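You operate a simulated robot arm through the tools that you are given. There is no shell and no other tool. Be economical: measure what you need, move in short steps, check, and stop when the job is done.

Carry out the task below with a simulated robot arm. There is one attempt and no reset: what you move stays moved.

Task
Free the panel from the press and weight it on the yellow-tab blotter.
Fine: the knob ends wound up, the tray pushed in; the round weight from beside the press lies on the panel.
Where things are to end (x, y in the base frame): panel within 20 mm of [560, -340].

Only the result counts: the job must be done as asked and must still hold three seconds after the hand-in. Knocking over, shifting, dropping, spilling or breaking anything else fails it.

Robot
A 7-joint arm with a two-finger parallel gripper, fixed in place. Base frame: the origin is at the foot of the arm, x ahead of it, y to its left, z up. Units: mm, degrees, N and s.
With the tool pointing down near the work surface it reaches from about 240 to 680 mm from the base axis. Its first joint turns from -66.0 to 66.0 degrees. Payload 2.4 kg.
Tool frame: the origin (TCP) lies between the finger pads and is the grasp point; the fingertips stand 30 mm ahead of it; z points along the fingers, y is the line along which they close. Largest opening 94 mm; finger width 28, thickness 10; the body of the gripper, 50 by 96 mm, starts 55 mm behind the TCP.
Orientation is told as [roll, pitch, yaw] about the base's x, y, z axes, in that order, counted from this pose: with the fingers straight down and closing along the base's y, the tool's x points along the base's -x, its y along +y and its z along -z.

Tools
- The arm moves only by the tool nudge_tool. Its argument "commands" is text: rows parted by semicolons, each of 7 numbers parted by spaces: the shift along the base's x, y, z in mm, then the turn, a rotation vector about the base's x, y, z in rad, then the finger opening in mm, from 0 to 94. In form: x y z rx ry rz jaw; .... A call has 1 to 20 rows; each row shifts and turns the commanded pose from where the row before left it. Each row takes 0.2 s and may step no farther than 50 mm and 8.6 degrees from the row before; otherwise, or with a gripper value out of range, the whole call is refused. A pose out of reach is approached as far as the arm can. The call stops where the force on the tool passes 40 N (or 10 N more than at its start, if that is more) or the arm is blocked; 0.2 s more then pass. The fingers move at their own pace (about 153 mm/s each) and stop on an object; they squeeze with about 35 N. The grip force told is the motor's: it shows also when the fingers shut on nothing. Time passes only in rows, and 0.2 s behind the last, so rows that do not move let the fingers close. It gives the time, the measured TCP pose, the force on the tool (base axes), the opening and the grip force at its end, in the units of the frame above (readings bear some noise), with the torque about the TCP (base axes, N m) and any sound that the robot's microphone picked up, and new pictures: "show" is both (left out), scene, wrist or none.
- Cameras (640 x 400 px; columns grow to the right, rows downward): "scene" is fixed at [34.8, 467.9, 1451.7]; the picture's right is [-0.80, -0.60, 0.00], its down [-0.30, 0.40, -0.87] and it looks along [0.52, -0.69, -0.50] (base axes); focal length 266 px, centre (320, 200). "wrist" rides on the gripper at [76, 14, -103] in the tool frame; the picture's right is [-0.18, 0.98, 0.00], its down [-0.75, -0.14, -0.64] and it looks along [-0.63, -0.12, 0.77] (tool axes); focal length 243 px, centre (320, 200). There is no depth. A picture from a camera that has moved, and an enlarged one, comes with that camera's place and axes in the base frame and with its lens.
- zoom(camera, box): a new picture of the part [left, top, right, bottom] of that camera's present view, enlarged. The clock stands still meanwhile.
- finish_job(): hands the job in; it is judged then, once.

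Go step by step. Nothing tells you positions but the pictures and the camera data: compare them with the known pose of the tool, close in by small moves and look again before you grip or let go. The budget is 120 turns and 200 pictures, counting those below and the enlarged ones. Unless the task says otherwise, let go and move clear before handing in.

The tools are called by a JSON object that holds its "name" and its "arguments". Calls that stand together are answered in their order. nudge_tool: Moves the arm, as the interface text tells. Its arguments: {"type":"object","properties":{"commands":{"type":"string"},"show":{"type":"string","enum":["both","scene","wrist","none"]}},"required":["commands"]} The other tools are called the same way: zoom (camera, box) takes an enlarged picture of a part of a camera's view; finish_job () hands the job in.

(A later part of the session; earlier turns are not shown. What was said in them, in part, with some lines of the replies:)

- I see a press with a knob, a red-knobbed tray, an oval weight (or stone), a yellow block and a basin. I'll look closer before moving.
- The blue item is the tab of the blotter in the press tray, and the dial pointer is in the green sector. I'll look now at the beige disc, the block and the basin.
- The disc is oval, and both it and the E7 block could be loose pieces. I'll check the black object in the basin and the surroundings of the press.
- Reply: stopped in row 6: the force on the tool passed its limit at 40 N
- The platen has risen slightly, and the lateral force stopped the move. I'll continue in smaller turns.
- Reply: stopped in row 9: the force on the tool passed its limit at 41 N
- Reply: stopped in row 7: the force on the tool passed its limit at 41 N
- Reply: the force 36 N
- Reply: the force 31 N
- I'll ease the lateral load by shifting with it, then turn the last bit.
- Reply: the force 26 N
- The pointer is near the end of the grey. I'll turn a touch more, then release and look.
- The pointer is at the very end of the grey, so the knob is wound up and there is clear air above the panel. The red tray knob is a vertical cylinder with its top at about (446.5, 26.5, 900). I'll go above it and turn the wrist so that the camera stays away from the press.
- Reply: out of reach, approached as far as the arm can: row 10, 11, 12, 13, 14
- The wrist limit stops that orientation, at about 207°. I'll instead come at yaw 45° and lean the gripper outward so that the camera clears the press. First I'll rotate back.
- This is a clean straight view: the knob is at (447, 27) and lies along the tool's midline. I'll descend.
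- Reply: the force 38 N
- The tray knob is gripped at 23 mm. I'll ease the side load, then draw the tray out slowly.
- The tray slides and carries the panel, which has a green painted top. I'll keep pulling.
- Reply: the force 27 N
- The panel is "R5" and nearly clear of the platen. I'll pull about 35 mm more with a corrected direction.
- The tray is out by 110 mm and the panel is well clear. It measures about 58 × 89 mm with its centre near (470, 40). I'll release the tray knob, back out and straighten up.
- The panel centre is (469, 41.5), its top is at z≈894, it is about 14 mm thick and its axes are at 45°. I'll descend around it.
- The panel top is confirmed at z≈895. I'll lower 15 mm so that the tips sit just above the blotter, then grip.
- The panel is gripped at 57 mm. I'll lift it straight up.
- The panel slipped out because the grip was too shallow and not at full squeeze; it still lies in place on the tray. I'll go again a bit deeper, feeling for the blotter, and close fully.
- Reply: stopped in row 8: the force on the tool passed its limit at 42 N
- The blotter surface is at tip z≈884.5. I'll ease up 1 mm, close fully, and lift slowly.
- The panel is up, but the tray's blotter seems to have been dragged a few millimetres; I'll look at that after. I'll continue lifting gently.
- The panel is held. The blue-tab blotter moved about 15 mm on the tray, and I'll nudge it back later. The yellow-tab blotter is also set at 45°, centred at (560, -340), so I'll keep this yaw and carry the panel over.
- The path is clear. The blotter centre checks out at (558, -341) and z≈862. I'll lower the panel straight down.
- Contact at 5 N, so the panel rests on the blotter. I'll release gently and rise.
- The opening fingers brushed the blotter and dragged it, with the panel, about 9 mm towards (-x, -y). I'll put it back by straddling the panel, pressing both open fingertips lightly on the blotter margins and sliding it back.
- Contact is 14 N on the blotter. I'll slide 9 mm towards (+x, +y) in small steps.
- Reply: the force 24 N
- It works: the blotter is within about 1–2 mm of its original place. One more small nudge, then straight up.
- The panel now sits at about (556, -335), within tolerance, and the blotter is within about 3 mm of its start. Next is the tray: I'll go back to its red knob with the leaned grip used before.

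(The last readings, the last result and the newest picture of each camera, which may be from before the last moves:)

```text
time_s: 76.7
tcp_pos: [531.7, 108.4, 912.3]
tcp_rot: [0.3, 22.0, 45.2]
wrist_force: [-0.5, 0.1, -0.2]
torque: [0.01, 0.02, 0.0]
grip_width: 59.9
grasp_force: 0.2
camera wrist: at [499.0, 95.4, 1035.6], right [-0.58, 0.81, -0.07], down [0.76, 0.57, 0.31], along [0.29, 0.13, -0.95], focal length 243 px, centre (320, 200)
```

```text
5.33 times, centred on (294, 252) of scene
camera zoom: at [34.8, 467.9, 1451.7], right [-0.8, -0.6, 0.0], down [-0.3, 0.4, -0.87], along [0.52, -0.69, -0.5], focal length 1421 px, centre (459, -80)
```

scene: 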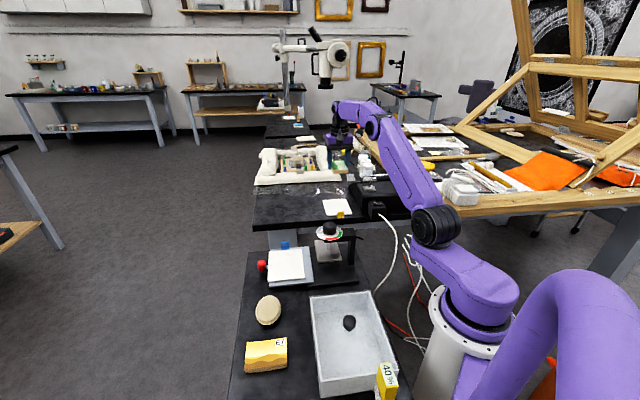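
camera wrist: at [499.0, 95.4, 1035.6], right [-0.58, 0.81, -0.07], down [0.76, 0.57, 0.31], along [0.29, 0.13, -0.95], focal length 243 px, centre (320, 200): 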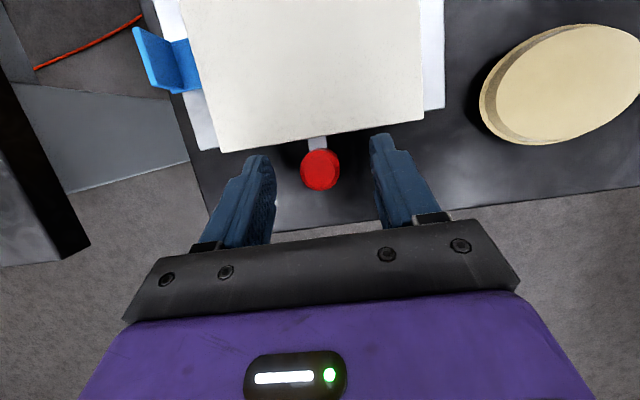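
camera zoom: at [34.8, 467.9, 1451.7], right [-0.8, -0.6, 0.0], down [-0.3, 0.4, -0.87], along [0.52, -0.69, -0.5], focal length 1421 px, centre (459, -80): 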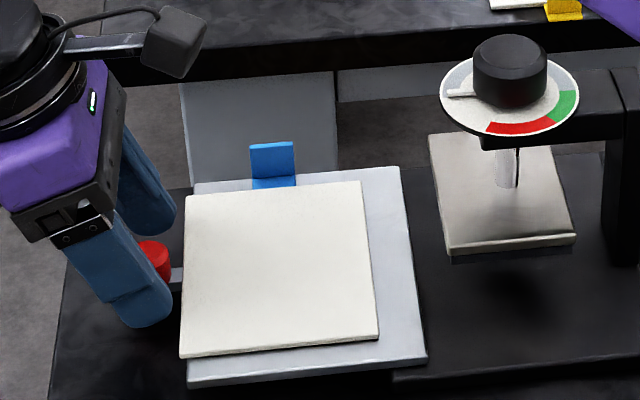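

The knob is centred, so I'll grip it and push in slowly.

{"name": "nudge_tool", "arguments": {"commands": "0 0 0 0 0 0 0;0 0 0 0 0 0 0;0 0 0 0 0 0 0;-3.5 -3.6 0 0 0 0 0;-3.5 -3.6 0 0 0 0 0;-3.5 -3.6 0 0 0 0 0;-3.5 -3.6 0 0 0 0 0;0 0 0 0 0 0 0", "show": "wrist"}}

```text
time_s: 78.5
tcp_pos: [517.6, 92.4, 911.6]
tcp_rot: [0.2, 22.0, 45.3]
wrist_force: [-1.2, 0.6, -15.6]
torque: [0.39, -0.96, 0.06]
grip_width: 23.3
grasp_force: 45.0
camera wrist: at [484.6, 80.4, 1035.7], right [-0.58, 0.81, -0.06], down [0.76, 0.57, 0.31], along [0.29, 0.13, -0.95], focal length 243 px, centre (320, 200)
```

wrist: 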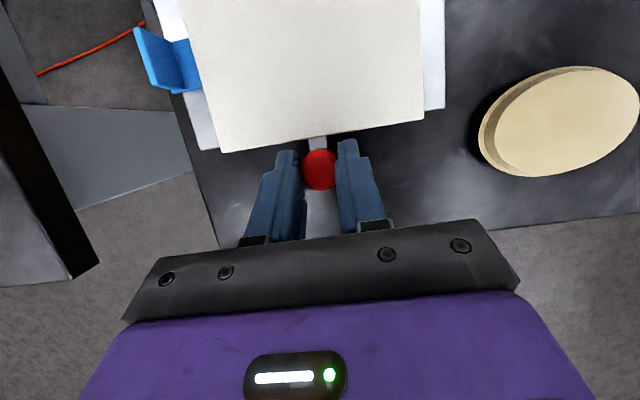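

{"name": "nudge_tool", "arguments": {"commands": "-5 -5.15 0 0 0 0 0;-5 -5.15 0 0 0 0 0;-5 -5.15 0 0 0 0 0;-5 -5.15 0 0 0 0 0;-5 -5.15 0 0 0 0 0;-5 -5.15 0 0 0 0 0;-5 -5.15 0 0 0 0 0;-5 -5.15 0 0 0 0 0;-5 -5.15 0 0 0 0 0;-5 -5.15 0 0 0 0 0;-5 -5.15 0 0 0 0 0;0 0 0 0 0 0 0", "show": "wrist"}}

{"name": "zoom", "arguments": {"camera": "scene", "box": [264, 215, 376, 285]}}

```text
time_s: 81.1
tcp_pos: [460.6, 36.9, 913.1]
tcp_rot: [0.5, 22.2, 45.2]
wrist_force: [-22.2, 22.5, -5.0]
torque: [-0.26, 0.93, -0.18]
grip_width: 23.2
grasp_force: 44.9
camera wrist: at [429.5, 24.8, 1036.1], right [-0.58, 0.82, -0.06], down [0.77, 0.56, 0.31], along [0.29, 0.13, -0.95], focal length 243 px, centre (320, 200)
```

wrist: 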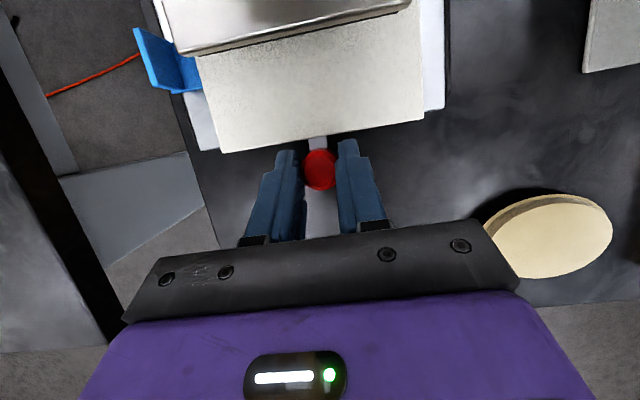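

```text
5.71 times, centred on (320, 250) of scene
camera zoom: at [34.3, 468.5, 1451.5], right [-0.8, -0.6, 0.0], down [-0.3, 0.4, -0.87], along [0.52, -0.69, -0.5], focal length 1522 px, centre (320, -86)
```

zoom: 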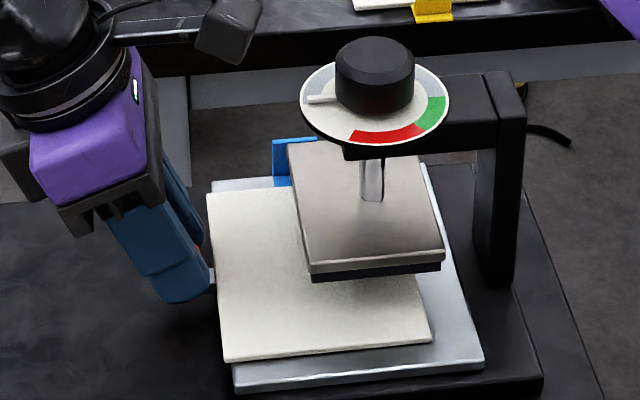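

About 10 mm remains. I'll ease the side load and push to the stop.

{"name": "nudge_tool", "arguments": {"commands": "-0.9 0.9 0 0 0 0 0;-2 -1.8 0 0 0 0 0;-2 -1.8 0 0 0 0 0;-2 -1.8 0 0 0 0 0;-1.5 -1.4 0 0 0 0 0;-1.5 -1.4 0 0 0 0 0;-1.5 -1.4 0 0 0 0 0;0 0 0 0 0 0 0", "show": "none"}}

{"name": "zoom", "arguments": {"camera": "scene", "box": [264, 215, 376, 285]}}

```text
time_s: 82.9
tcp_pos: [453.9, 30.2, 912.6]
tcp_rot: [0.0, 21.4, 45.3]
wrist_force: [2.1, 24.5, 3.4]
torque: [0.17, -0.09, -0.05]
grip_width: 23.0
grasp_force: 44.8
```

```text
5.71 times, centred on (320, 250) of scene
camera zoom: at [34.8, 468.5, 1451.5], right [-0.8, -0.6, 0.0], down [-0.3, 0.4, -0.87], along [0.52, -0.69, -0.5], focal length 1522 px, centre (320, -86)
```

zoom: 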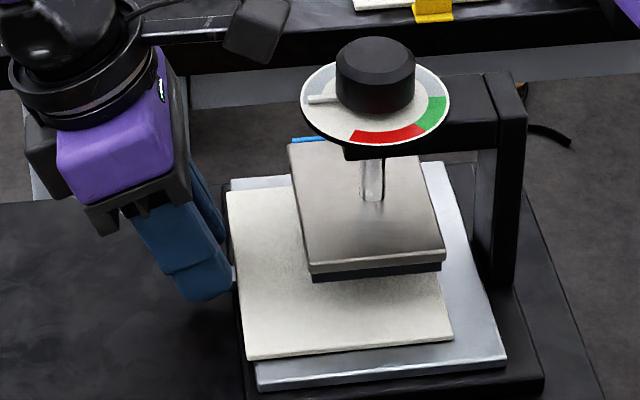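

The tray is fully in, matching its original outline. I'll release the knob, back out, and then turn to push the blue-tab blotter back about 13 mm with the open fingers straddling the knob.

{"name": "nudge_tool", "arguments": {"commands": "0 0 0 0 0 0 60;0 0 0 0 0 0 60;10 10 25 0 0 0 60;14 14 35 0 0 0 60;10 10 40 0 0 0 60;0 0 40 0 0 0 60;0 0 40 0 0 0 60;0 0 0 0.09 -0.09 0 60;0 0 0 0.09 -0.09 0 60;0 0 0 0.09 -0.09 0 60;0 0 0 0 0 -0.14 60;0 0 0 0 0 -0.14 60;0 0 0 0 0 -0.14 60;0 0 0 0 0 -0.14 60;0 0 0 0 0 -0.14 60;0 0 0 0 0 -0.14 60;0 0 0 0 0 -0.14 60", "show": "wrist"}}

{"name": "zoom", "arguments": {"camera": "scene", "box": [264, 215, 376, 285]}}

```text
time_s: 86.5
tcp_pos: [485.1, 62.5, 1091.9]
tcp_rot: [0.1, 0.1, -11.0]
wrist_force: [-0.7, -0.1, 0.2]
torque: [0.01, -0.01, 0.03]
grip_width: 59.9
grasp_force: 0.0
camera wrist: at [412.5, 90.7, 1195.2], right [0.37, 0.93, 0.0], down [0.71, -0.28, 0.64], along [0.6, -0.23, -0.77], focal length 243 px, centre (320, 200)
```

wrist: 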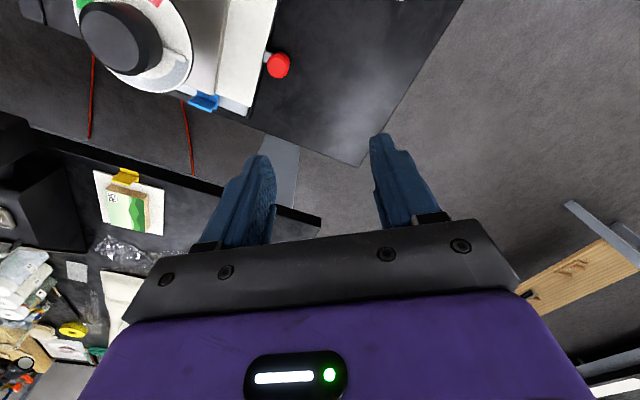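

```text
5.71 times, centred on (320, 250) of scene
camera zoom: at [34.8, 467.9, 1451.7], right [-0.8, -0.6, 0.0], down [-0.3, 0.4, -0.87], along [0.52, -0.69, -0.5], focal length 1522 px, centre (320, -86)
```

zoom: 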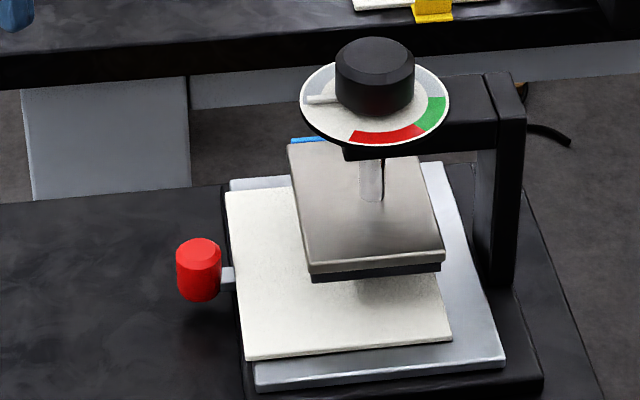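

{"name": "nudge_tool", "arguments": {"commands": "0 0 0 0 0 -0.1353 60;0 0 0 0 0 -0.1353 60;0 0 0 0 0 -0.1353 60;0 0 0 0 0 -0.1353 60;0 0 0 0 0 -0.1353 60;0 0 0 0 0 -0.1353 60;0 0 0 0 0 -0.1353 60;0 0 0 0 0 -0.1353 60;0 0 0 0 0 -0.1353 60;0 0 0 0 0 -0.1353 60;0 0 0 0 0 -0.1353 60;0 0 0 0 0 -0.1353 60;0 0 0 0 0 -0.1353 60;0 0 0 0 0 -0.1353 60;-12 -11 0 0 0 -0.1353 60;-12 -11 0 0 0 -0.1353 60;-12 -11 0 0 0 0 60;0 0 0 0 0 0 60", "show": "wrist"}}

```text
time_s: 90.3
tcp_pos: [450.5, 27.2, 1090.5]
tcp_rot: [0.1, 0.2, -134.9]
wrist_force: [0.5, -0.2, -0.6]
torque: [0.02, 0.03, -0.03]
grip_width: 59.8
grasp_force: 0.0
camera wrist: at [512.7, 71.9, 1193.3], right [0.57, -0.82, 0.0], down [-0.63, -0.43, 0.64], along [-0.53, -0.36, -0.77], focal length 243 px, centre (320, 200)
```

wrist: 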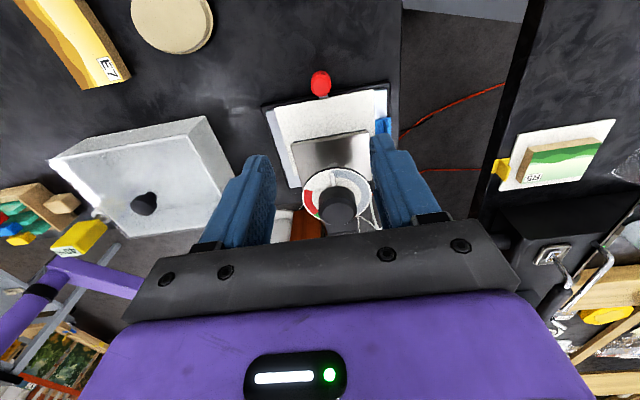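

The orientation with the camera on the outer side is reachable. I'll descend around the red knob.

{"name": "nudge_tool", "arguments": {"commands": "0 1 -45 0 0 0 60;0 1 -45 0 0 0 60;0 0 -45 0 0 0 60;0 0 -25 0 0 0 60;0 0 0 0 0 0 60", "show": "wrist"}}

{"name": "zoom", "arguments": {"camera": "scene", "box": [264, 215, 376, 285]}}

```text
time_s: 91.5
tcp_pos: [448.5, 30.7, 932.2]
tcp_rot: [0.2, 0.0, -134.8]
wrist_force: [-0.4, 0.3, 0.7]
torque: [-0.05, -0.01, -0.02]
grip_width: 60.1
grasp_force: 0.1
camera wrist: at [511.7, 75.3, 1035.1], right [0.57, -0.82, 0.0], down [-0.63, -0.43, 0.64], along [-0.53, -0.36, -0.77], focal length 243 px, centre (320, 200)
```

wrist: 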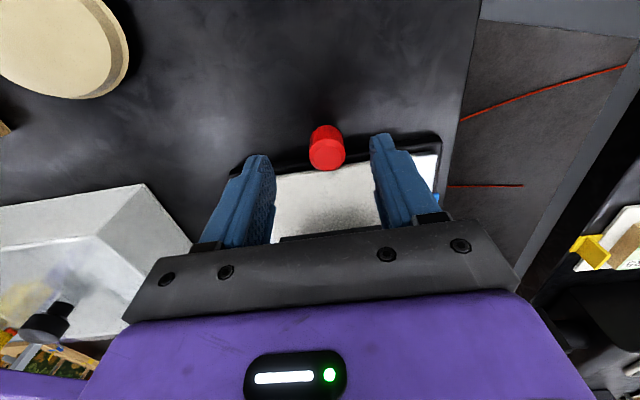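

```text
5.71 times, centred on (320, 250) of scene
camera zoom: at [34.8, 467.9, 1451.7], right [-0.8, -0.6, 0.0], down [-0.3, 0.4, -0.87], along [0.52, -0.69, -0.5], focal length 1522 px, centre (320, -86)
```

zoom: 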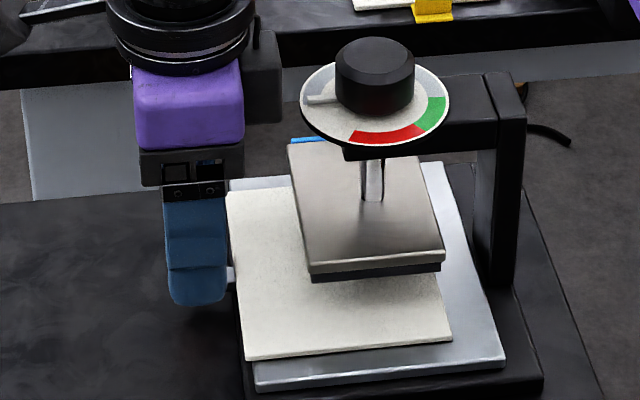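

{"name": "nudge_tool", "arguments": {"commands": "1.5 1.5 -10 0 0 0 60;0 0 -7 0 0 0 60;0 0 -3 0 0 0 60;0 0 0 0 0 0 60", "show": "none"}}

{"name": "zoom", "arguments": {"camera": "scene", "box": [280, 225, 360, 275]}}

```text
time_s: 92.5
tcp_pos: [450.4, 30.5, 912.5]
tcp_rot: [0.0, 0.1, -134.8]
wrist_force: [1.0, 0.6, -0.9]
torque: [0.0, -0.04, 0.0]
grip_width: 60.1
grasp_force: 0.1
```

```text
8.00 times, centred on (320, 250) of scene
camera zoom: at [34.8, 467.9, 1451.7], right [-0.8, -0.6, 0.0], down [-0.3, 0.4, -0.87], along [0.52, -0.69, -0.5], focal length 2131 px, centre (320, -200)
```

zoom: 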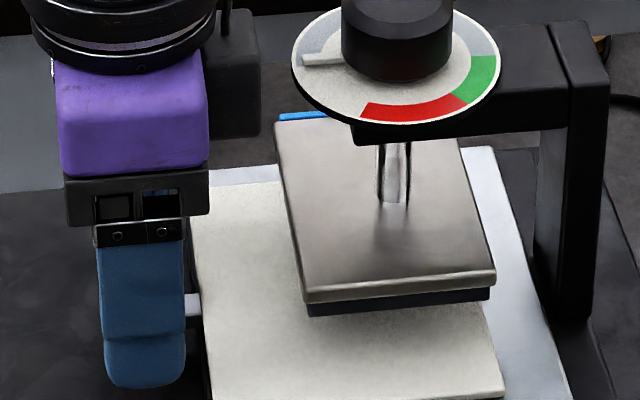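

The gripper's rear housing would come close to the dial when moving in, so I'll lift and lean the tool outward by 15° before pushing.

{"name": "nudge_tool", "arguments": {"commands": "2 2 25 0 0 0 60;2 2 0 -0.09 0.09 0 60;2 2 0 -0.09 0.09 0 60;0 0 -12 0 0 0 60;0 0 -9 0 0 0 60;0 0 0 0 0 0 60", "show": "wrist"}}

{"name": "zoom", "arguments": {"camera": "scene", "box": [280, 225, 360, 275]}}

```text
time_s: 93.9
tcp_pos: [456.9, 38.3, 917.1]
tcp_rot: [0.1, -14.6, -134.8]
wrist_force: [0.6, -0.4, 0.4]
torque: [0.02, 0.02, -0.01]
grip_width: 59.9
grasp_force: 0.1
camera wrist: at [536.4, 98.8, 997.0], right [0.57, -0.82, 0.05], down [-0.5, -0.3, 0.81], along [-0.65, -0.49, -0.58], focal length 243 px, centre (320, 200)
```

wrist: 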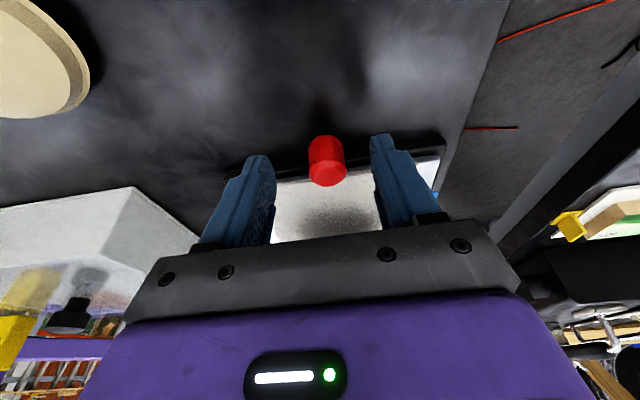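

```text
8.00 times, centred on (320, 250) of scene
camera zoom: at [34.8, 467.9, 1451.7], right [-0.8, -0.6, 0.0], down [-0.3, 0.4, -0.87], along [0.52, -0.69, -0.5], focal length 2131 px, centre (320, -200)
```

zoom: 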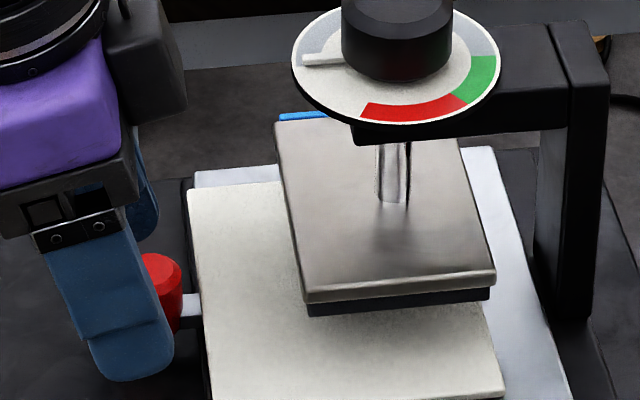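

There is plenty of clearance now. I'll lower 5 mm and advance.

{"name": "nudge_tool", "arguments": {"commands": "0 0 -5 0 0 0 60;-3 -3 0 0 0 0 60;-3 -3 0 0 0 0 60;-3 -3 0 0 0 0 60;-3 -3 0 0 0 0 60;0 0 0 0 0 0 60", "show": "none"}}

{"name": "zoom", "arguments": {"camera": "scene", "box": [280, 225, 360, 275]}}

```text
time_s: 95.3
tcp_pos: [444.9, 24.2, 912.2]
tcp_rot: [0.1, -14.5, -134.8]
wrist_force: [0.4, -1.0, 0.1]
torque: [-0.01, 0.02, 0.04]
grip_width: 60.2
grasp_force: 0.1
```

```text
8.00 times, centred on (320, 250) of scene
camera zoom: at [34.8, 467.9, 1451.7], right [-0.8, -0.6, 0.0], down [-0.3, 0.4, -0.87], along [0.52, -0.69, -0.5], focal length 2131 px, centre (320, -200)
```

zoom: 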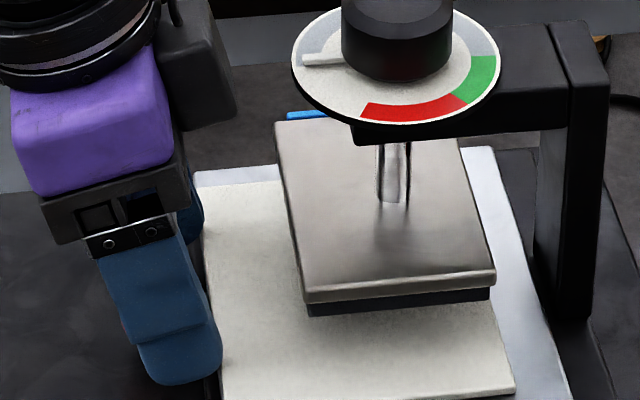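

The blotter is being pushed cleanly, so another ~11 mm.

{"name": "nudge_tool", "arguments": {"commands": "-2.5 -2.5 0 0 0 0 60;-2.5 -2.5 0 0 0 0 60;-2.5 -2.5 0 0 0 0 60;0 0 0 0 0 0 60", "show": "none"}}

{"name": "zoom", "arguments": {"camera": "scene", "box": [280, 225, 360, 275]}}

```text
time_s: 96.3
tcp_pos: [438.3, 16.9, 911.4]
tcp_rot: [0.3, -14.6, -134.9]
wrist_force: [0.1, 0.1, 0.1]
torque: [0.01, -0.01, 0.02]
grip_width: 60.3
grasp_force: 0.1
```

```text
8.00 times, centred on (320, 250) of scene
camera zoom: at [34.8, 467.9, 1451.7], right [-0.8, -0.6, 0.0], down [-0.3, 0.4, -0.87], along [0.52, -0.69, -0.5], focal length 2131 px, centre (320, -200)
```

zoom: 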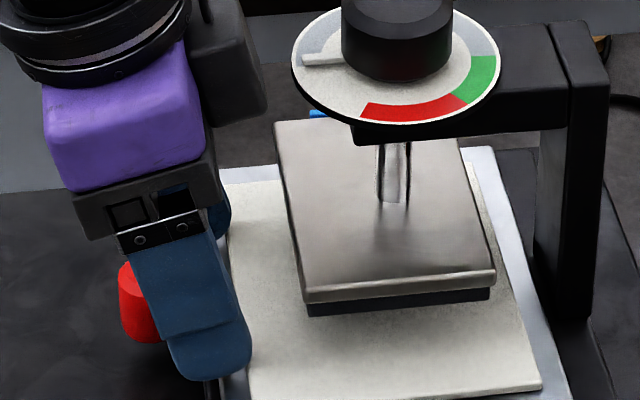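

The blotter is back in its original place. I'll back away outward, then up.

{"name": "nudge_tool", "arguments": {"commands": "8 8 0 0 0 0 60;10 10 0 0 0 0 60;10 10 10 0 0 0 60;5 5 40 0 0 0 60;0 0 40 0 0 0 60;0 0 40 0 0 0 60;0 0 40 0 0 0 60;0 0 0 0.09 -0.09 0 60;0 0 0 0.09 -0.09 0 60;0 0 0 0 0 0 60", "show": "wrist"}}

{"name": "zoom", "arguments": {"camera": "scene", "box": [264, 215, 376, 285]}}

```text
time_s: 98.5
tcp_pos: [469.1, 51.5, 1080.5]
tcp_rot: [0.2, 0.2, -134.8]
wrist_force: [-0.4, -0.3, -0.6]
torque: [-0.01, -0.02, 0.0]
grip_width: 60.2
grasp_force: 0.1
camera wrist: at [532.1, 96.0, 1183.5], right [0.57, -0.82, 0.0], down [-0.63, -0.44, 0.64], along [-0.53, -0.36, -0.77], focal length 243 px, centre (320, 200)
```

wrist: 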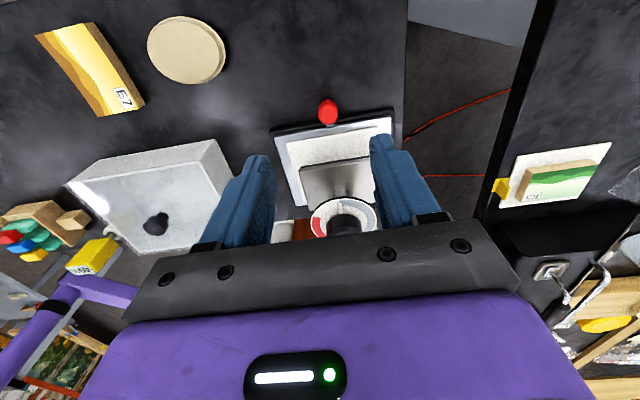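

```text
5.71 times, centred on (320, 250) of scene
camera zoom: at [34.8, 467.9, 1451.7], right [-0.8, -0.6, 0.0], down [-0.3, 0.4, -0.87], along [0.52, -0.69, -0.5], focal length 1522 px, centre (320, -86)
```

zoom: 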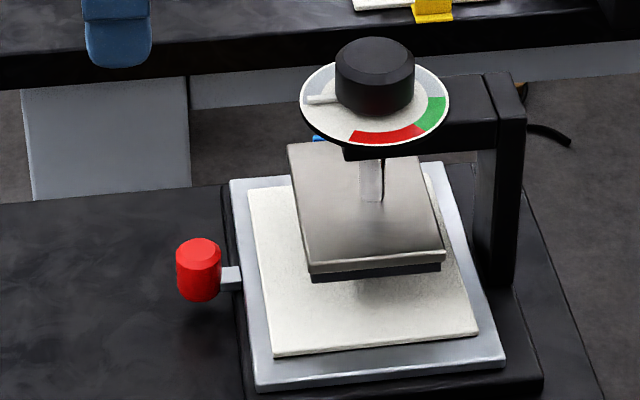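

The press is fully restored. Now the weight: I'll look closely at the beige disc.

{"name": "nudge_tool", "arguments": {"commands": "-10 30 0 0 0 0.14 94;-10 30 0 0 0 0.14 94;0 20 0 0 0 0.14 94;0 0 0 0 0 0.14 94;0 0 0 0 0 0.14 94;0 0 0 0 0 0.14 94;0 0 0 0 0 0 94", "show": "wrist"}}

{"name": "zoom", "arguments": {"camera": "wrist", "box": [240, 20, 400, 180]}}

{"name": "zoom", "arguments": {"camera": "scene", "box": [230, 280, 310, 330]}}

```text
time_s: 100.1
tcp_pos: [450.7, 131.4, 1081.8]
tcp_rot: [0.1, 0.1, -86.6]
wrist_force: [0.0, -0.1, -1.0]
torque: [-0.01, 0.0, -0.02]
grip_width: 94.2
grasp_force: 0.1
camera wrist: at [459.8, 208.1, 1183.5], right [0.99, -0.13, 0.0], down [-0.1, -0.76, 0.64], along [-0.08, -0.64, -0.77], focal length 243 px, centre (320, 200)
```

wrist: 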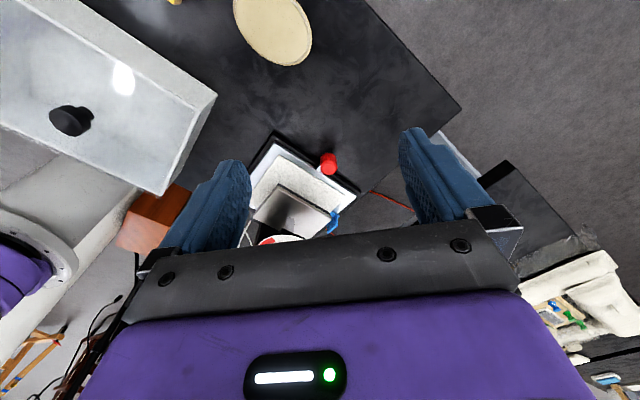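

```text
2.50 times, centred on (320, 100) of wrist
camera zoom: at [459.8, 208.1, 1183.5], right [0.99, -0.13, 0.0], down [-0.1, -0.76, 0.64], along [-0.08, -0.64, -0.77], focal length 606 px, centre (320, 450)
```

zoom: 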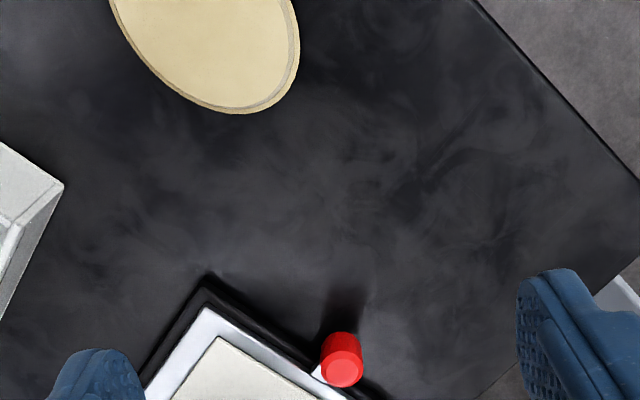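

```text
8.00 times, centred on (270, 305) of scene
camera zoom: at [34.8, 467.9, 1451.7], right [-0.8, -0.6, 0.0], down [-0.3, 0.4, -0.87], along [0.52, -0.69, -0.5], focal length 2131 px, centre (720, -640)
```

zoom: 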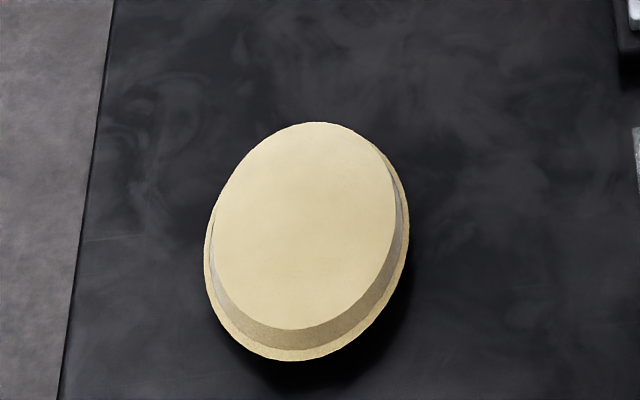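

I take the weight as an oval cream disc of about 64 × 85 mm, centred near (407, 191), with its short axis along (0.7, 0.7). I'll go above it at yaw -45°.

{"name": "nudge_tool", "arguments": {"commands": "-7 10 -4 0 0 0.121 94;-7 10 -4 0 0 0.121 94;-7 10 -4 0 0 0.121 94;-7 10 -4 0 0 0.121 94;-7 10 -4 0 0 0.121 94;-8 10 -4 0 0 0.121 94;0 0 0 0 0 0 94", "show": "wrist"}}

{"name": "zoom", "arguments": {"camera": "wrist", "box": [220, 30, 420, 200]}}

```text
time_s: 101.7
tcp_pos: [408.2, 190.9, 1058.1]
tcp_rot: [0.2, 0.1, -45.0]
wrist_force: [-0.1, -0.1, 0.8]
torque: [-0.01, 0.01, -0.01]
grip_width: 93.7
grasp_force: 0.1
camera wrist: at [363.9, 256.1, 1160.6], right [0.83, 0.56, 0.0], down [0.43, -0.63, 0.64], along [0.36, -0.53, -0.77], focal length 243 px, centre (320, 200)
```

wrist: 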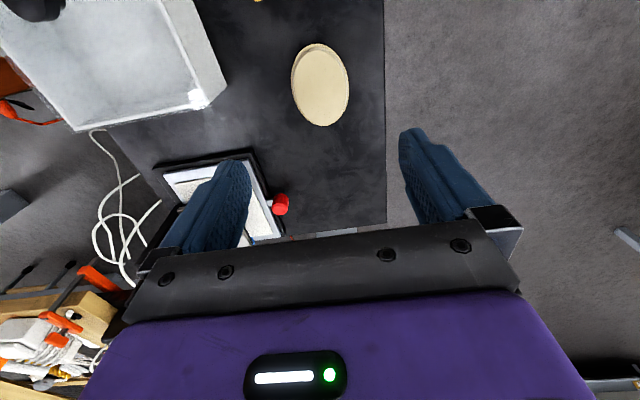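

```text
2.35 times, centred on (320, 115) of wrist
camera zoom: at [363.9, 256.1, 1160.6], right [0.83, 0.56, 0.0], down [0.43, -0.63, 0.64], along [0.36, -0.53, -0.77], focal length 571 px, centre (320, 400)
```

zoom: 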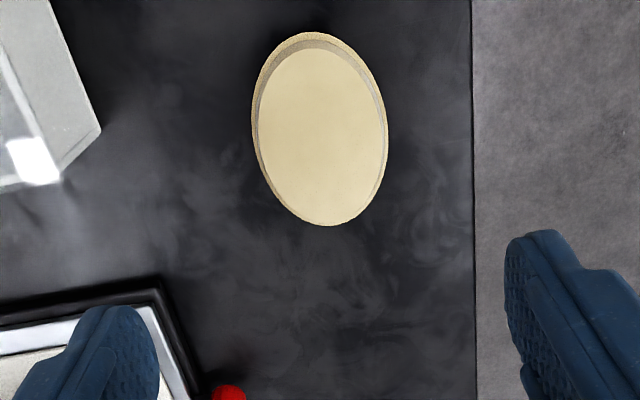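

The weight is centred at about (406, 193) with its long axis along (0.72, -0.69). I'll descend partway and check its profile.

{"name": "nudge_tool", "arguments": {"commands": "-1 1 -40 0 0 0.017 94;-1 1 -40 0 0 0 94;0 0 -30 0 0 0 94;0 0 -20 0 0 0 94;0 0 0 0 0 0 94", "show": "wrist"}}

{"name": "zoom", "arguments": {"camera": "wrist", "box": [220, 60, 420, 230]}}

{"name": "zoom", "arguments": {"camera": "scene", "box": [230, 270, 310, 330]}}

```text
time_s: 102.9
tcp_pos: [405.5, 192.1, 928.5]
tcp_rot: [0.3, 0.0, -44.2]
wrist_force: [0.2, 0.6, 0.3]
torque: [-0.02, 0.01, 0.02]
grip_width: 94.2
grasp_force: 0.1
camera wrist: at [360.2, 256.0, 1030.9], right [0.82, 0.58, 0.0], down [0.44, -0.63, 0.64], along [0.37, -0.52, -0.77], focal length 243 px, centre (320, 200)
```

wrist: 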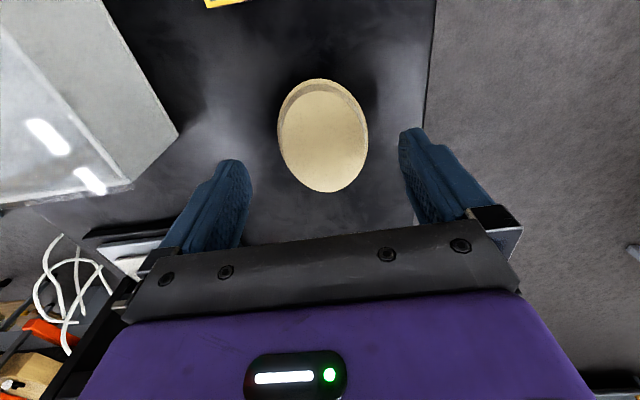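

```text
2.35 times, centred on (320, 145) of wrist
camera zoom: at [360.2, 256.0, 1030.9], right [0.82, 0.58, 0.0], down [0.44, -0.63, 0.64], along [0.37, -0.52, -0.77], focal length 571 px, centre (320, 329)
```

zoom: 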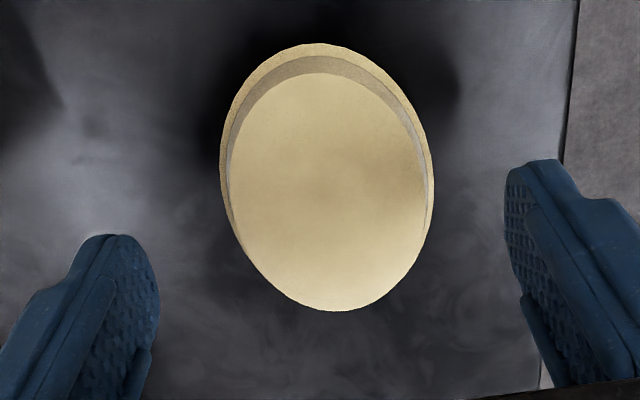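

```text
6.67 times, centred on (270, 300) of scene
camera zoom: at [34.8, 467.9, 1451.7], right [-0.8, -0.6, 0.0], down [-0.3, 0.4, -0.87], along [0.52, -0.69, -0.5], focal length 1776 px, centre (653, -467)
```

zoom: 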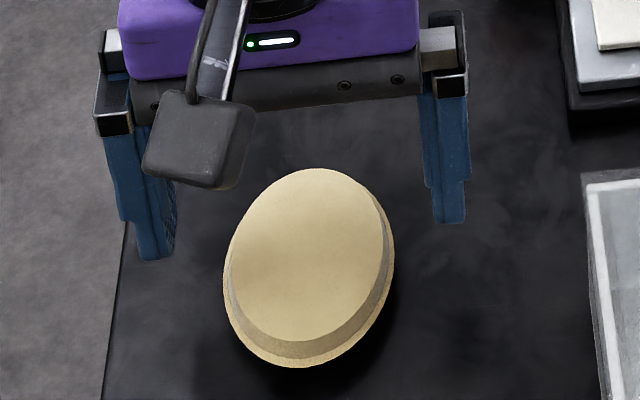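

The weight is about 21 mm tall with its top near z 879. I'll go down with the tips just above the table and grip fully.

{"name": "nudge_tool", "arguments": {"commands": "0.5 0.5 -15 0 0 0 94;0 0 -10 0 0 0 94;0 0 -5 0 0 0 94;0 0 -4 0 0 0 94;0 0 0 0 0 0 94", "show": "none"}}

{"name": "zoom", "arguments": {"camera": "scene", "box": [230, 270, 310, 330]}}

```text
time_s: 104.1
tcp_pos: [407.0, 193.4, 893.0]
tcp_rot: [0.2, 0.0, -44.2]
wrist_force: [0.3, 0.4, -0.6]
torque: [-0.01, -0.01, -0.02]
grip_width: 94.2
grasp_force: 0.0
```

```text
6.67 times, centred on (270, 300) of scene
camera zoom: at [34.8, 467.9, 1451.7], right [-0.8, -0.6, 0.0], down [-0.3, 0.4, -0.87], along [0.52, -0.69, -0.5], focal length 1776 px, centre (653, -467)
```

zoom: 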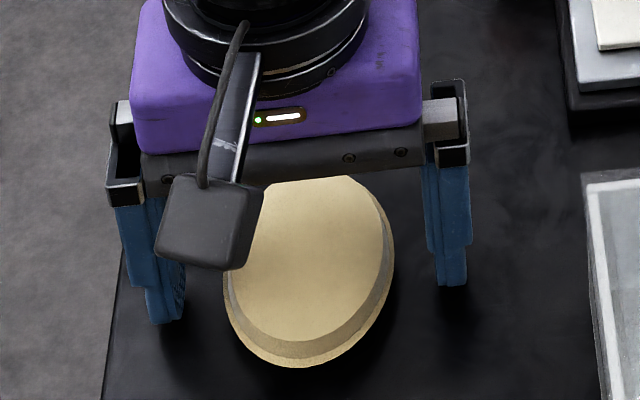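

{"name": "nudge_tool", "arguments": {"commands": "0 0 -2 0 0 0 94;0 0 0 0 0 0 94;0 0 0 0 0 0 0;0 0 0 0 0 0 0;0 0 0 0 0 0 0;0 0 0 0 0 0 0", "show": "wrist"}}

{"name": "zoom", "arguments": {"camera": "scene", "box": [230, 270, 310, 330]}}

```text
time_s: 105.5
tcp_pos: [405.7, 194.3, 891.8]
tcp_rot: [0.2, 0.0, -44.3]
wrist_force: [1.8, 2.0, 2.1]
torque: [0.02, 0.01, 0.0]
grip_width: 60.1
grasp_force: 34.7
camera wrist: at [360.9, 257.1, 994.0], right [0.82, 0.58, 0.0], down [0.44, -0.63, 0.64], along [0.37, -0.52, -0.77], focal length 243 px, centre (320, 200)
```

wrist: 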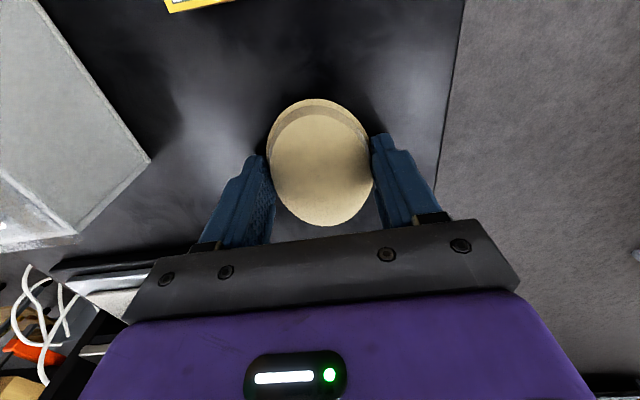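

```text
6.67 times, centred on (270, 300) of scene
camera zoom: at [34.8, 467.9, 1451.7], right [-0.8, -0.6, 0.0], down [-0.3, 0.4, -0.87], along [0.52, -0.69, -0.5], focal length 1776 px, centre (653, -467)
```

zoom: 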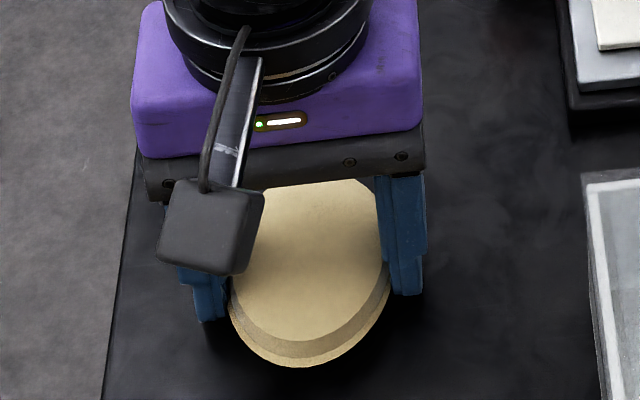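

Gripped at 60 mm. I'll lift slowly and check the grip and weight.

{"name": "nudge_tool", "arguments": {"commands": "0 0 2 0 0 0 0;0 0 2 0 0 0 0;0 0 3 0 0 0 0;0 0 5 0 0 0 0;0 0 0 0 0 0 0", "show": "none"}}

{"name": "zoom", "arguments": {"camera": "scene", "box": [230, 270, 310, 330]}}

```text
time_s: 106.7
tcp_pos: [405.4, 193.5, 903.0]
tcp_rot: [0.1, 0.1, -44.2]
wrist_force: [0.4, 0.3, -3.1]
torque: [0.0, -0.01, 0.01]
grip_width: 60.4
grasp_force: 35.3
```

```text
6.67 times, centred on (270, 300) of scene
camera zoom: at [34.8, 467.9, 1451.7], right [-0.8, -0.6, 0.0], down [-0.3, 0.4, -0.87], along [0.52, -0.69, -0.5], focal length 1776 px, centre (653, -467)
```

zoom: 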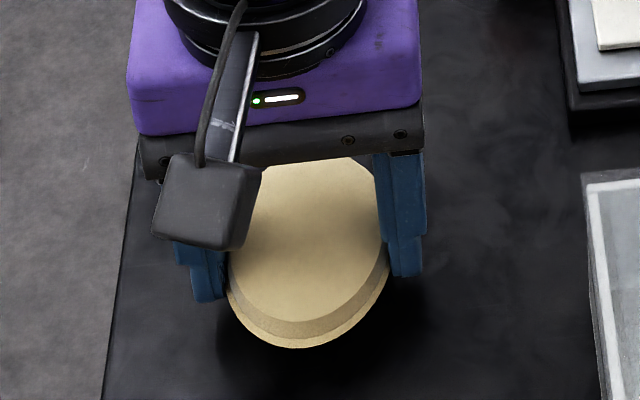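

It weighs about 0.3 kg and is held firmly. I'll lift high and carry it towards the panel.

{"name": "nudge_tool", "arguments": {"commands": "0 0 15 0 0 0 0;0 0 20 0 0 0 0;0 0 25 0 0 0 0;0 0 25 0 0 0 0;0 0 25 0 0 0 0;0 0 25 0 0 0 0;0 0 25 0 0 0 0;0 0 10 0 0 0 0;4 -15 0 0 0 0 0;8 -28 0 0 0 0 0;10.8 -37.7 0 0 0 0 0;10.8 -37.7 0 0 0 0 0;10.8 -37.7 0 0 0 0 0;10.8 -37.7 0 0 0 0 0;10.8 -37.7 0 0 0 0 0;10.8 -37.7 0 0 0 0 0;10.8 -37.7 0 0 0 0 0;0 0 0 0 0 0 0", "show": "wrist"}}

```text
time_s: 110.5
tcp_pos: [490.9, -115.1, 1074.1]
tcp_rot: [0.2, 0.2, -44.1]
wrist_force: [0.6, 0.5, -3.5]
torque: [0.01, 0.0, -0.02]
grip_width: 60.5
grasp_force: 35.0
camera wrist: at [445.9, -50.5, 1176.6], right [0.82, 0.58, 0.0], down [0.44, -0.63, 0.64], along [0.37, -0.52, -0.77], focal length 243 px, centre (320, 200)
```

wrist: 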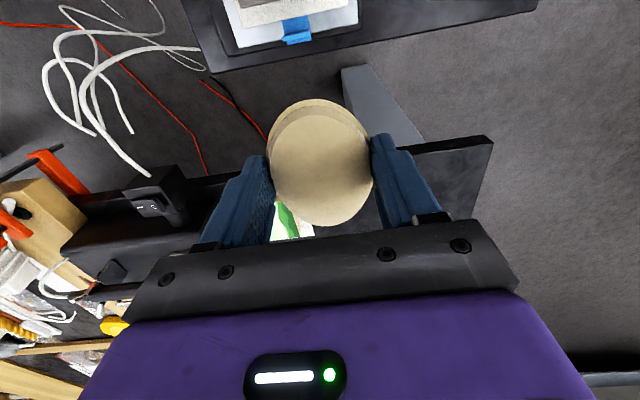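

{"name": "nudge_tool", "arguments": {"commands": "10.8 -36.7 0 0 0 0 0;10.8 -36.7 0 0 0 0 0;10.8 -36.7 0 0 0 0 0;10.8 -36.7 0 0 0 0 0;10.8 -36.7 0 0 0 0 0;10.8 -36.7 0 0 0 0 0;0 0 -40 0 0 0 0;0 0 -40 0 0 0 0;0 0 -25 0 0 0 0;0 0 -15 0 0 0 0;0 0 0 0 0 0 0", "show": "wrist"}}

{"name": "zoom", "arguments": {"camera": "scene", "box": [292, 175, 372, 225]}}

```text
time_s: 112.9
tcp_pos: [558.1, -332.6, 952.2]
tcp_rot: [0.1, 0.1, -44.3]
wrist_force: [0.0, 0.4, -2.1]
torque: [0.0, 0.03, -0.03]
grip_width: 60.3
grasp_force: 34.5
camera wrist: at [512.7, -269.2, 1055.7], right [0.82, 0.58, 0.0], down [0.44, -0.63, 0.64], along [0.37, -0.52, -0.77], focal length 243 px, centre (320, 200)
```

wrist: 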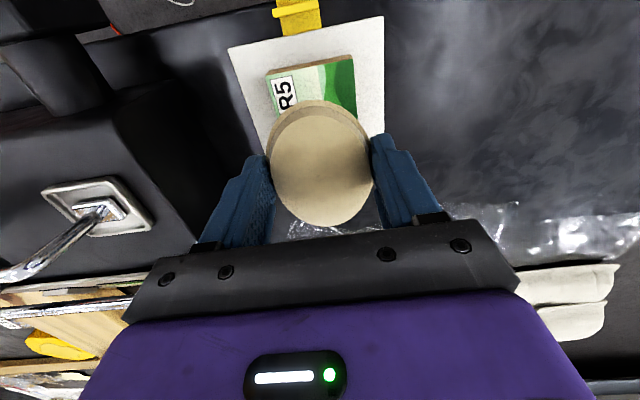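

```text
8.00 times, centred on (332, 200) of scene
camera zoom: at [34.8, 467.8, 1451.7], right [-0.8, -0.6, 0.0], down [-0.3, 0.4, -0.87], along [0.52, -0.69, -0.5], focal length 2131 px, centre (224, 200)
```

zoom: 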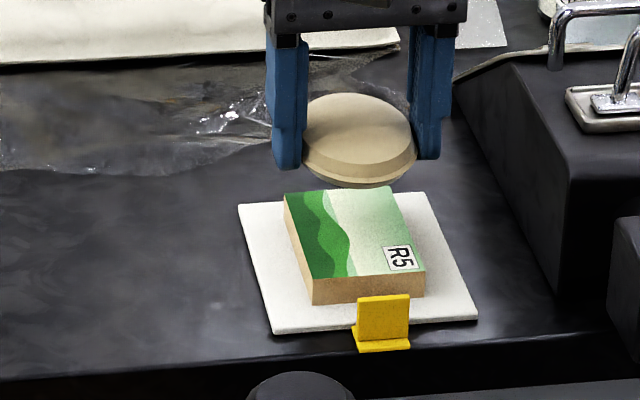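

The weight is aligned over the panel within about 3 mm. I'll lower it with a small correction.

{"name": "nudge_tool", "arguments": {"commands": "1.5 -2 -15 0 0 0 0;0 0 -10 0 0 0 0;0 0 -7 0 0 0 0;0 0 -3 0 0 0 0;0 0 0 0 0 0 0", "show": "none"}}

{"name": "zoom", "arguments": {"camera": "scene", "box": [300, 180, 364, 220]}}

```text
time_s: 114.1
tcp_pos: [560.7, -335.5, 919.2]
tcp_rot: [0.2, 0.1, -44.2]
wrist_force: [0.5, 0.2, -3.0]
torque: [0.01, -0.02, -0.04]
grip_width: 60.4
grasp_force: 34.6
```

```text
10.00 times, centred on (332, 200) of scene
camera zoom: at [34.8, 467.8, 1451.7], right [-0.8, -0.6, 0.0], down [-0.3, 0.4, -0.87], along [0.52, -0.69, -0.5], focal length 2664 px, centre (200, 200)
```

zoom: 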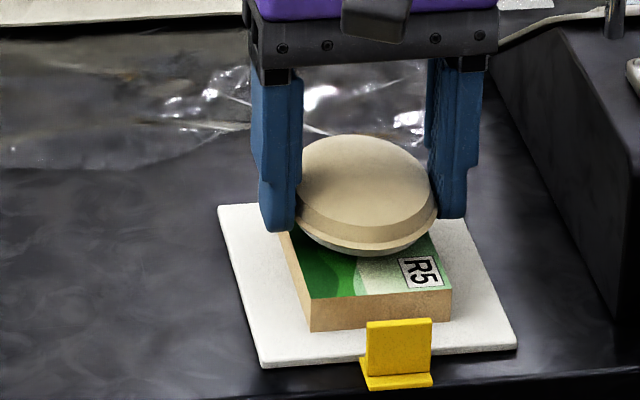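

{"name": "nudge_tool", "arguments": {"commands": "0 0 -2.5 0 0 0 0;0 0 -2 0 0 0 0;0 0 0 0 0 0 0", "show": "wrist"}}

{"name": "zoom", "arguments": {"camera": "scene", "box": [300, 180, 364, 220]}}

{"name": "zoom", "arguments": {"camera": "wrist", "box": [220, 0, 420, 240]}}

```text
time_s: 114.9
tcp_pos: [560.7, -336.2, 914.2]
tcp_rot: [0.2, 0.1, -44.2]
wrist_force: [-1.2, -0.8, -3.5]
torque: [0.01, 0.0, 0.01]
grip_width: 60.3
grasp_force: 34.4
camera wrist: at [514.9, -272.1, 1016.5], right [0.82, 0.58, 0.0], down [0.44, -0.63, 0.64], along [0.37, -0.52, -0.77], focal length 243 px, centre (320, 200)
```

wrist: 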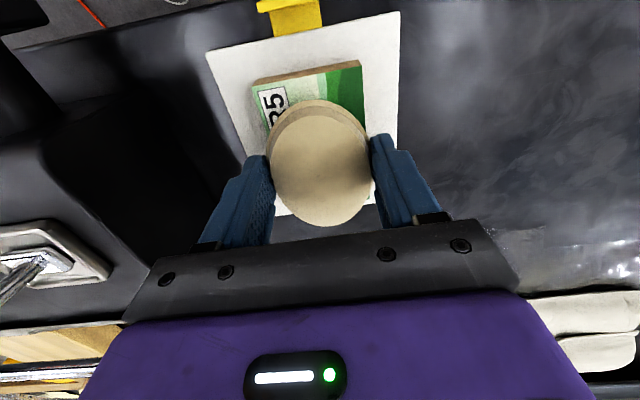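

```text
10.00 times, centred on (332, 200) of scene
camera zoom: at [34.8, 467.8, 1451.7], right [-0.8, -0.6, 0.0], down [-0.3, 0.4, -0.87], along [0.52, -0.69, -0.5], focal length 2664 px, centre (200, 200)
```

zoom: 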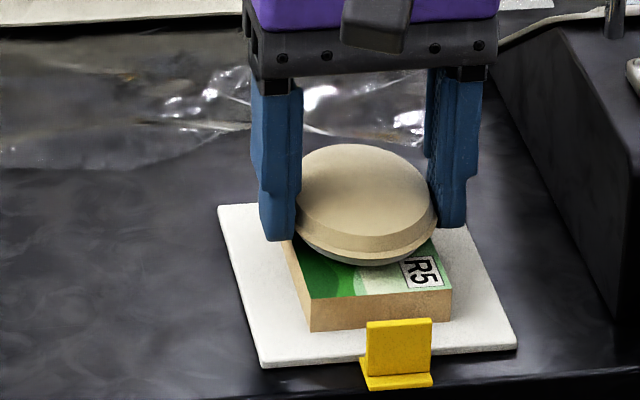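

```text
1.67 times, centred on (320, 120) of wrist
camera zoom: at [514.9, -272.1, 1016.5], right [0.82, 0.58, 0.0], down [0.44, -0.63, 0.64], along [0.37, -0.52, -0.77], focal length 404 px, centre (320, 333)
```

zoom: 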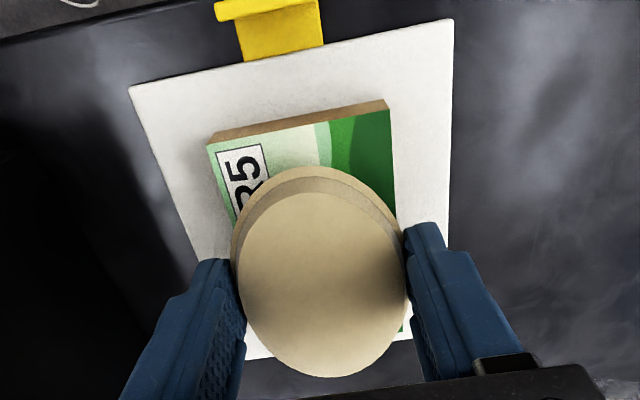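

The weight is about 7 mm too far along the panel's length, so I'll shift it back and lower to contact.

{"name": "nudge_tool", "arguments": {"commands": "-4.5 4.5 0 0 0 0 0;0 0 -2 0 0 0 0;0 0 -1.5 0 0 0 0;0 0 0 0 0 0 0", "show": "none"}}

{"name": "zoom", "arguments": {"camera": "scene", "box": [300, 180, 364, 220]}}

```text
time_s: 115.9
tcp_pos: [556.5, -331.8, 910.8]
tcp_rot: [0.2, 0.0, -44.2]
wrist_force: [-2.8, 0.1, 11.9]
torque: [0.04, 0.19, -0.03]
grip_width: 60.2
grasp_force: 35.2
```

```text
10.00 times, centred on (332, 200) of scene
camera zoom: at [34.5, 468.0, 1451.7], right [-0.8, -0.6, 0.0], down [-0.3, 0.4, -0.87], along [0.52, -0.69, -0.5], focal length 2664 px, centre (200, 200)
```

zoom: 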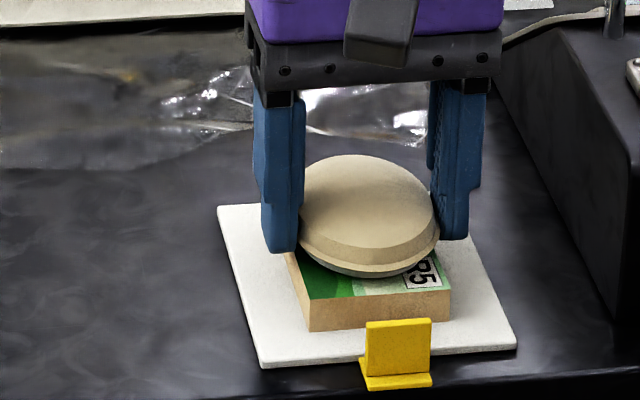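

Contact made, the weight rests on the panel. I'll ease off the pressure, open gradually and rise.

{"name": "nudge_tool", "arguments": {"commands": "0 0 0.6 0 0 0 0;0 0 0 0 0 0 58;0 0 0 0 0 0 62;0 0 0 0 0 0 66;0 0 0 0 0 0 72;0 0 0 0 0 0 80;0 0 5 0 0 0 80;0 0 10 0 0 0 80;0 0 30 0 0 0 80;0 0 40 0 0 0 80;0 0 40 0 0 0 80;0 0 20 0 0 0 80;0 0 0 0 0 0 80", "show": "wrist"}}

{"name": "zoom", "arguments": {"camera": "scene", "box": [300, 180, 364, 220]}}

{"name": "zoom", "arguments": {"camera": "wrist", "box": [220, 0, 420, 160]}}

```text
time_s: 118.7
tcp_pos: [555.4, -331.8, 1055.7]
tcp_rot: [0.1, 0.1, -44.2]
wrist_force: [0.6, 0.0, 0.3]
torque: [0.0, 0.0, -0.01]
grip_width: 80.1
grasp_force: 0.1
camera wrist: at [510.3, -268.1, 1158.9], right [0.82, 0.58, 0.0], down [0.44, -0.63, 0.64], along [0.37, -0.52, -0.77], focal length 243 px, centre (320, 200)
```

wrist: 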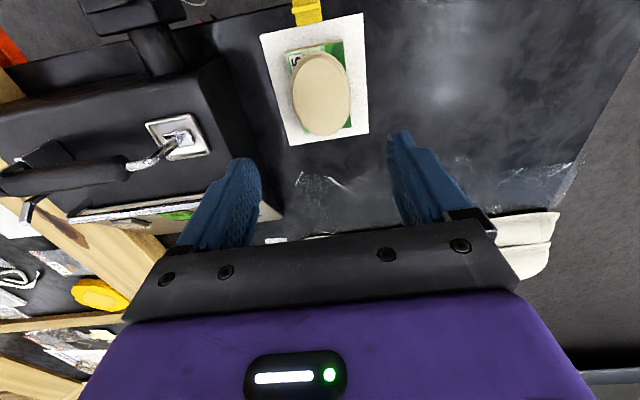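

```text
10.00 times, centred on (332, 200) of scene
camera zoom: at [34.8, 467.9, 1451.7], right [-0.8, -0.6, 0.0], down [-0.3, 0.4, -0.87], along [0.52, -0.69, -0.5], focal length 2664 px, centre (200, 200)
```

zoom: 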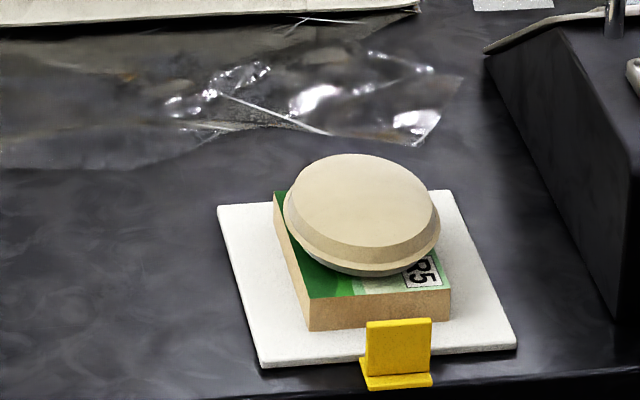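

```text
2.50 times, centred on (320, 80) of wrist
camera zoom: at [510.3, -268.1, 1158.9], right [0.82, 0.58, 0.0], down [0.44, -0.63, 0.64], along [0.37, -0.52, -0.77], focal length 606 px, centre (320, 500)
```

zoom: 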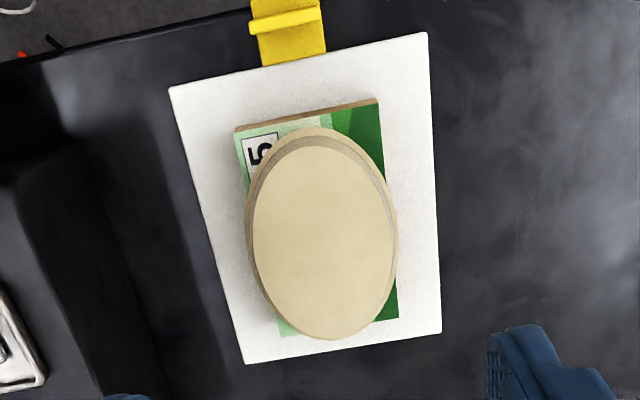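

The weight rests squarely on the panel and the panel hasn't moved. I'll move clear and check the whole scene once more.

{"name": "nudge_tool", "arguments": {"commands": "0 0 40 0 0 0 80;-10 20 40 0 0 0 80;-20 30 0 0 0 0 80;-20 30 0 0 0 0 80;0 0 0 0 0 0 80", "show": "scene"}}

{"name": "zoom", "arguments": {"camera": "scene", "box": [240, 180, 400, 280]}}

```text
time_s: 119.9
tcp_pos: [505.7, -251.4, 1135.3]
tcp_rot: [0.1, 0.2, -44.2]
wrist_force: [-0.5, -0.1, 0.0]
torque: [-0.01, 0.03, -0.02]
grip_width: 80.0
grasp_force: 0.1
```

scene: 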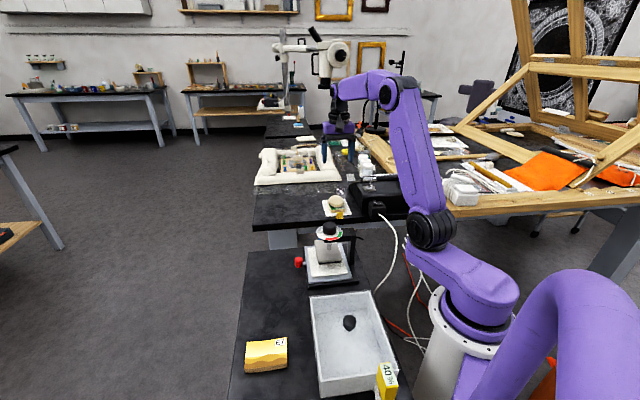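

```text
4.00 times, centred on (320, 230) of scene
camera zoom: at [34.8, 467.9, 1451.7], right [-0.8, -0.6, 0.0], down [-0.3, 0.4, -0.87], along [0.52, -0.69, -0.5], focal length 1066 px, centre (320, 80)
```

zoom: 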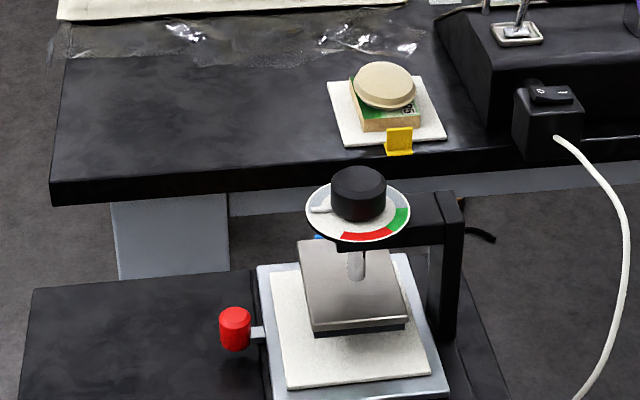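

The knob is wound up, the tray is in, and the panel lies on the yellow-tab blotter with the weight on it. The arm is clear, so I'm handing in.

{"name": "finish_job", "arguments": {}}

```text
The job is handed in.
```

I freed panel R5 from the press and set it on the yellow-tab blotter at about (556, -335), roughly 6 mm from the target, with the weight resting on top. The press knob is wound up to the end of the grey band and the tray is pushed fully in.

- **The weight:** I took the cream oval disc beside the press to be the round weight. It is oval, about 64 × 85 mm and 0.3 kg, but nothing else near the press fitted.
- **Blotters moved:** While I handled the panel, the fingers dragged both blotters. The blue-tab one in the tray shifted about 14 mm and the yellow-tab one about 9 mm. I slid both back to within about 3 mm of where they started.
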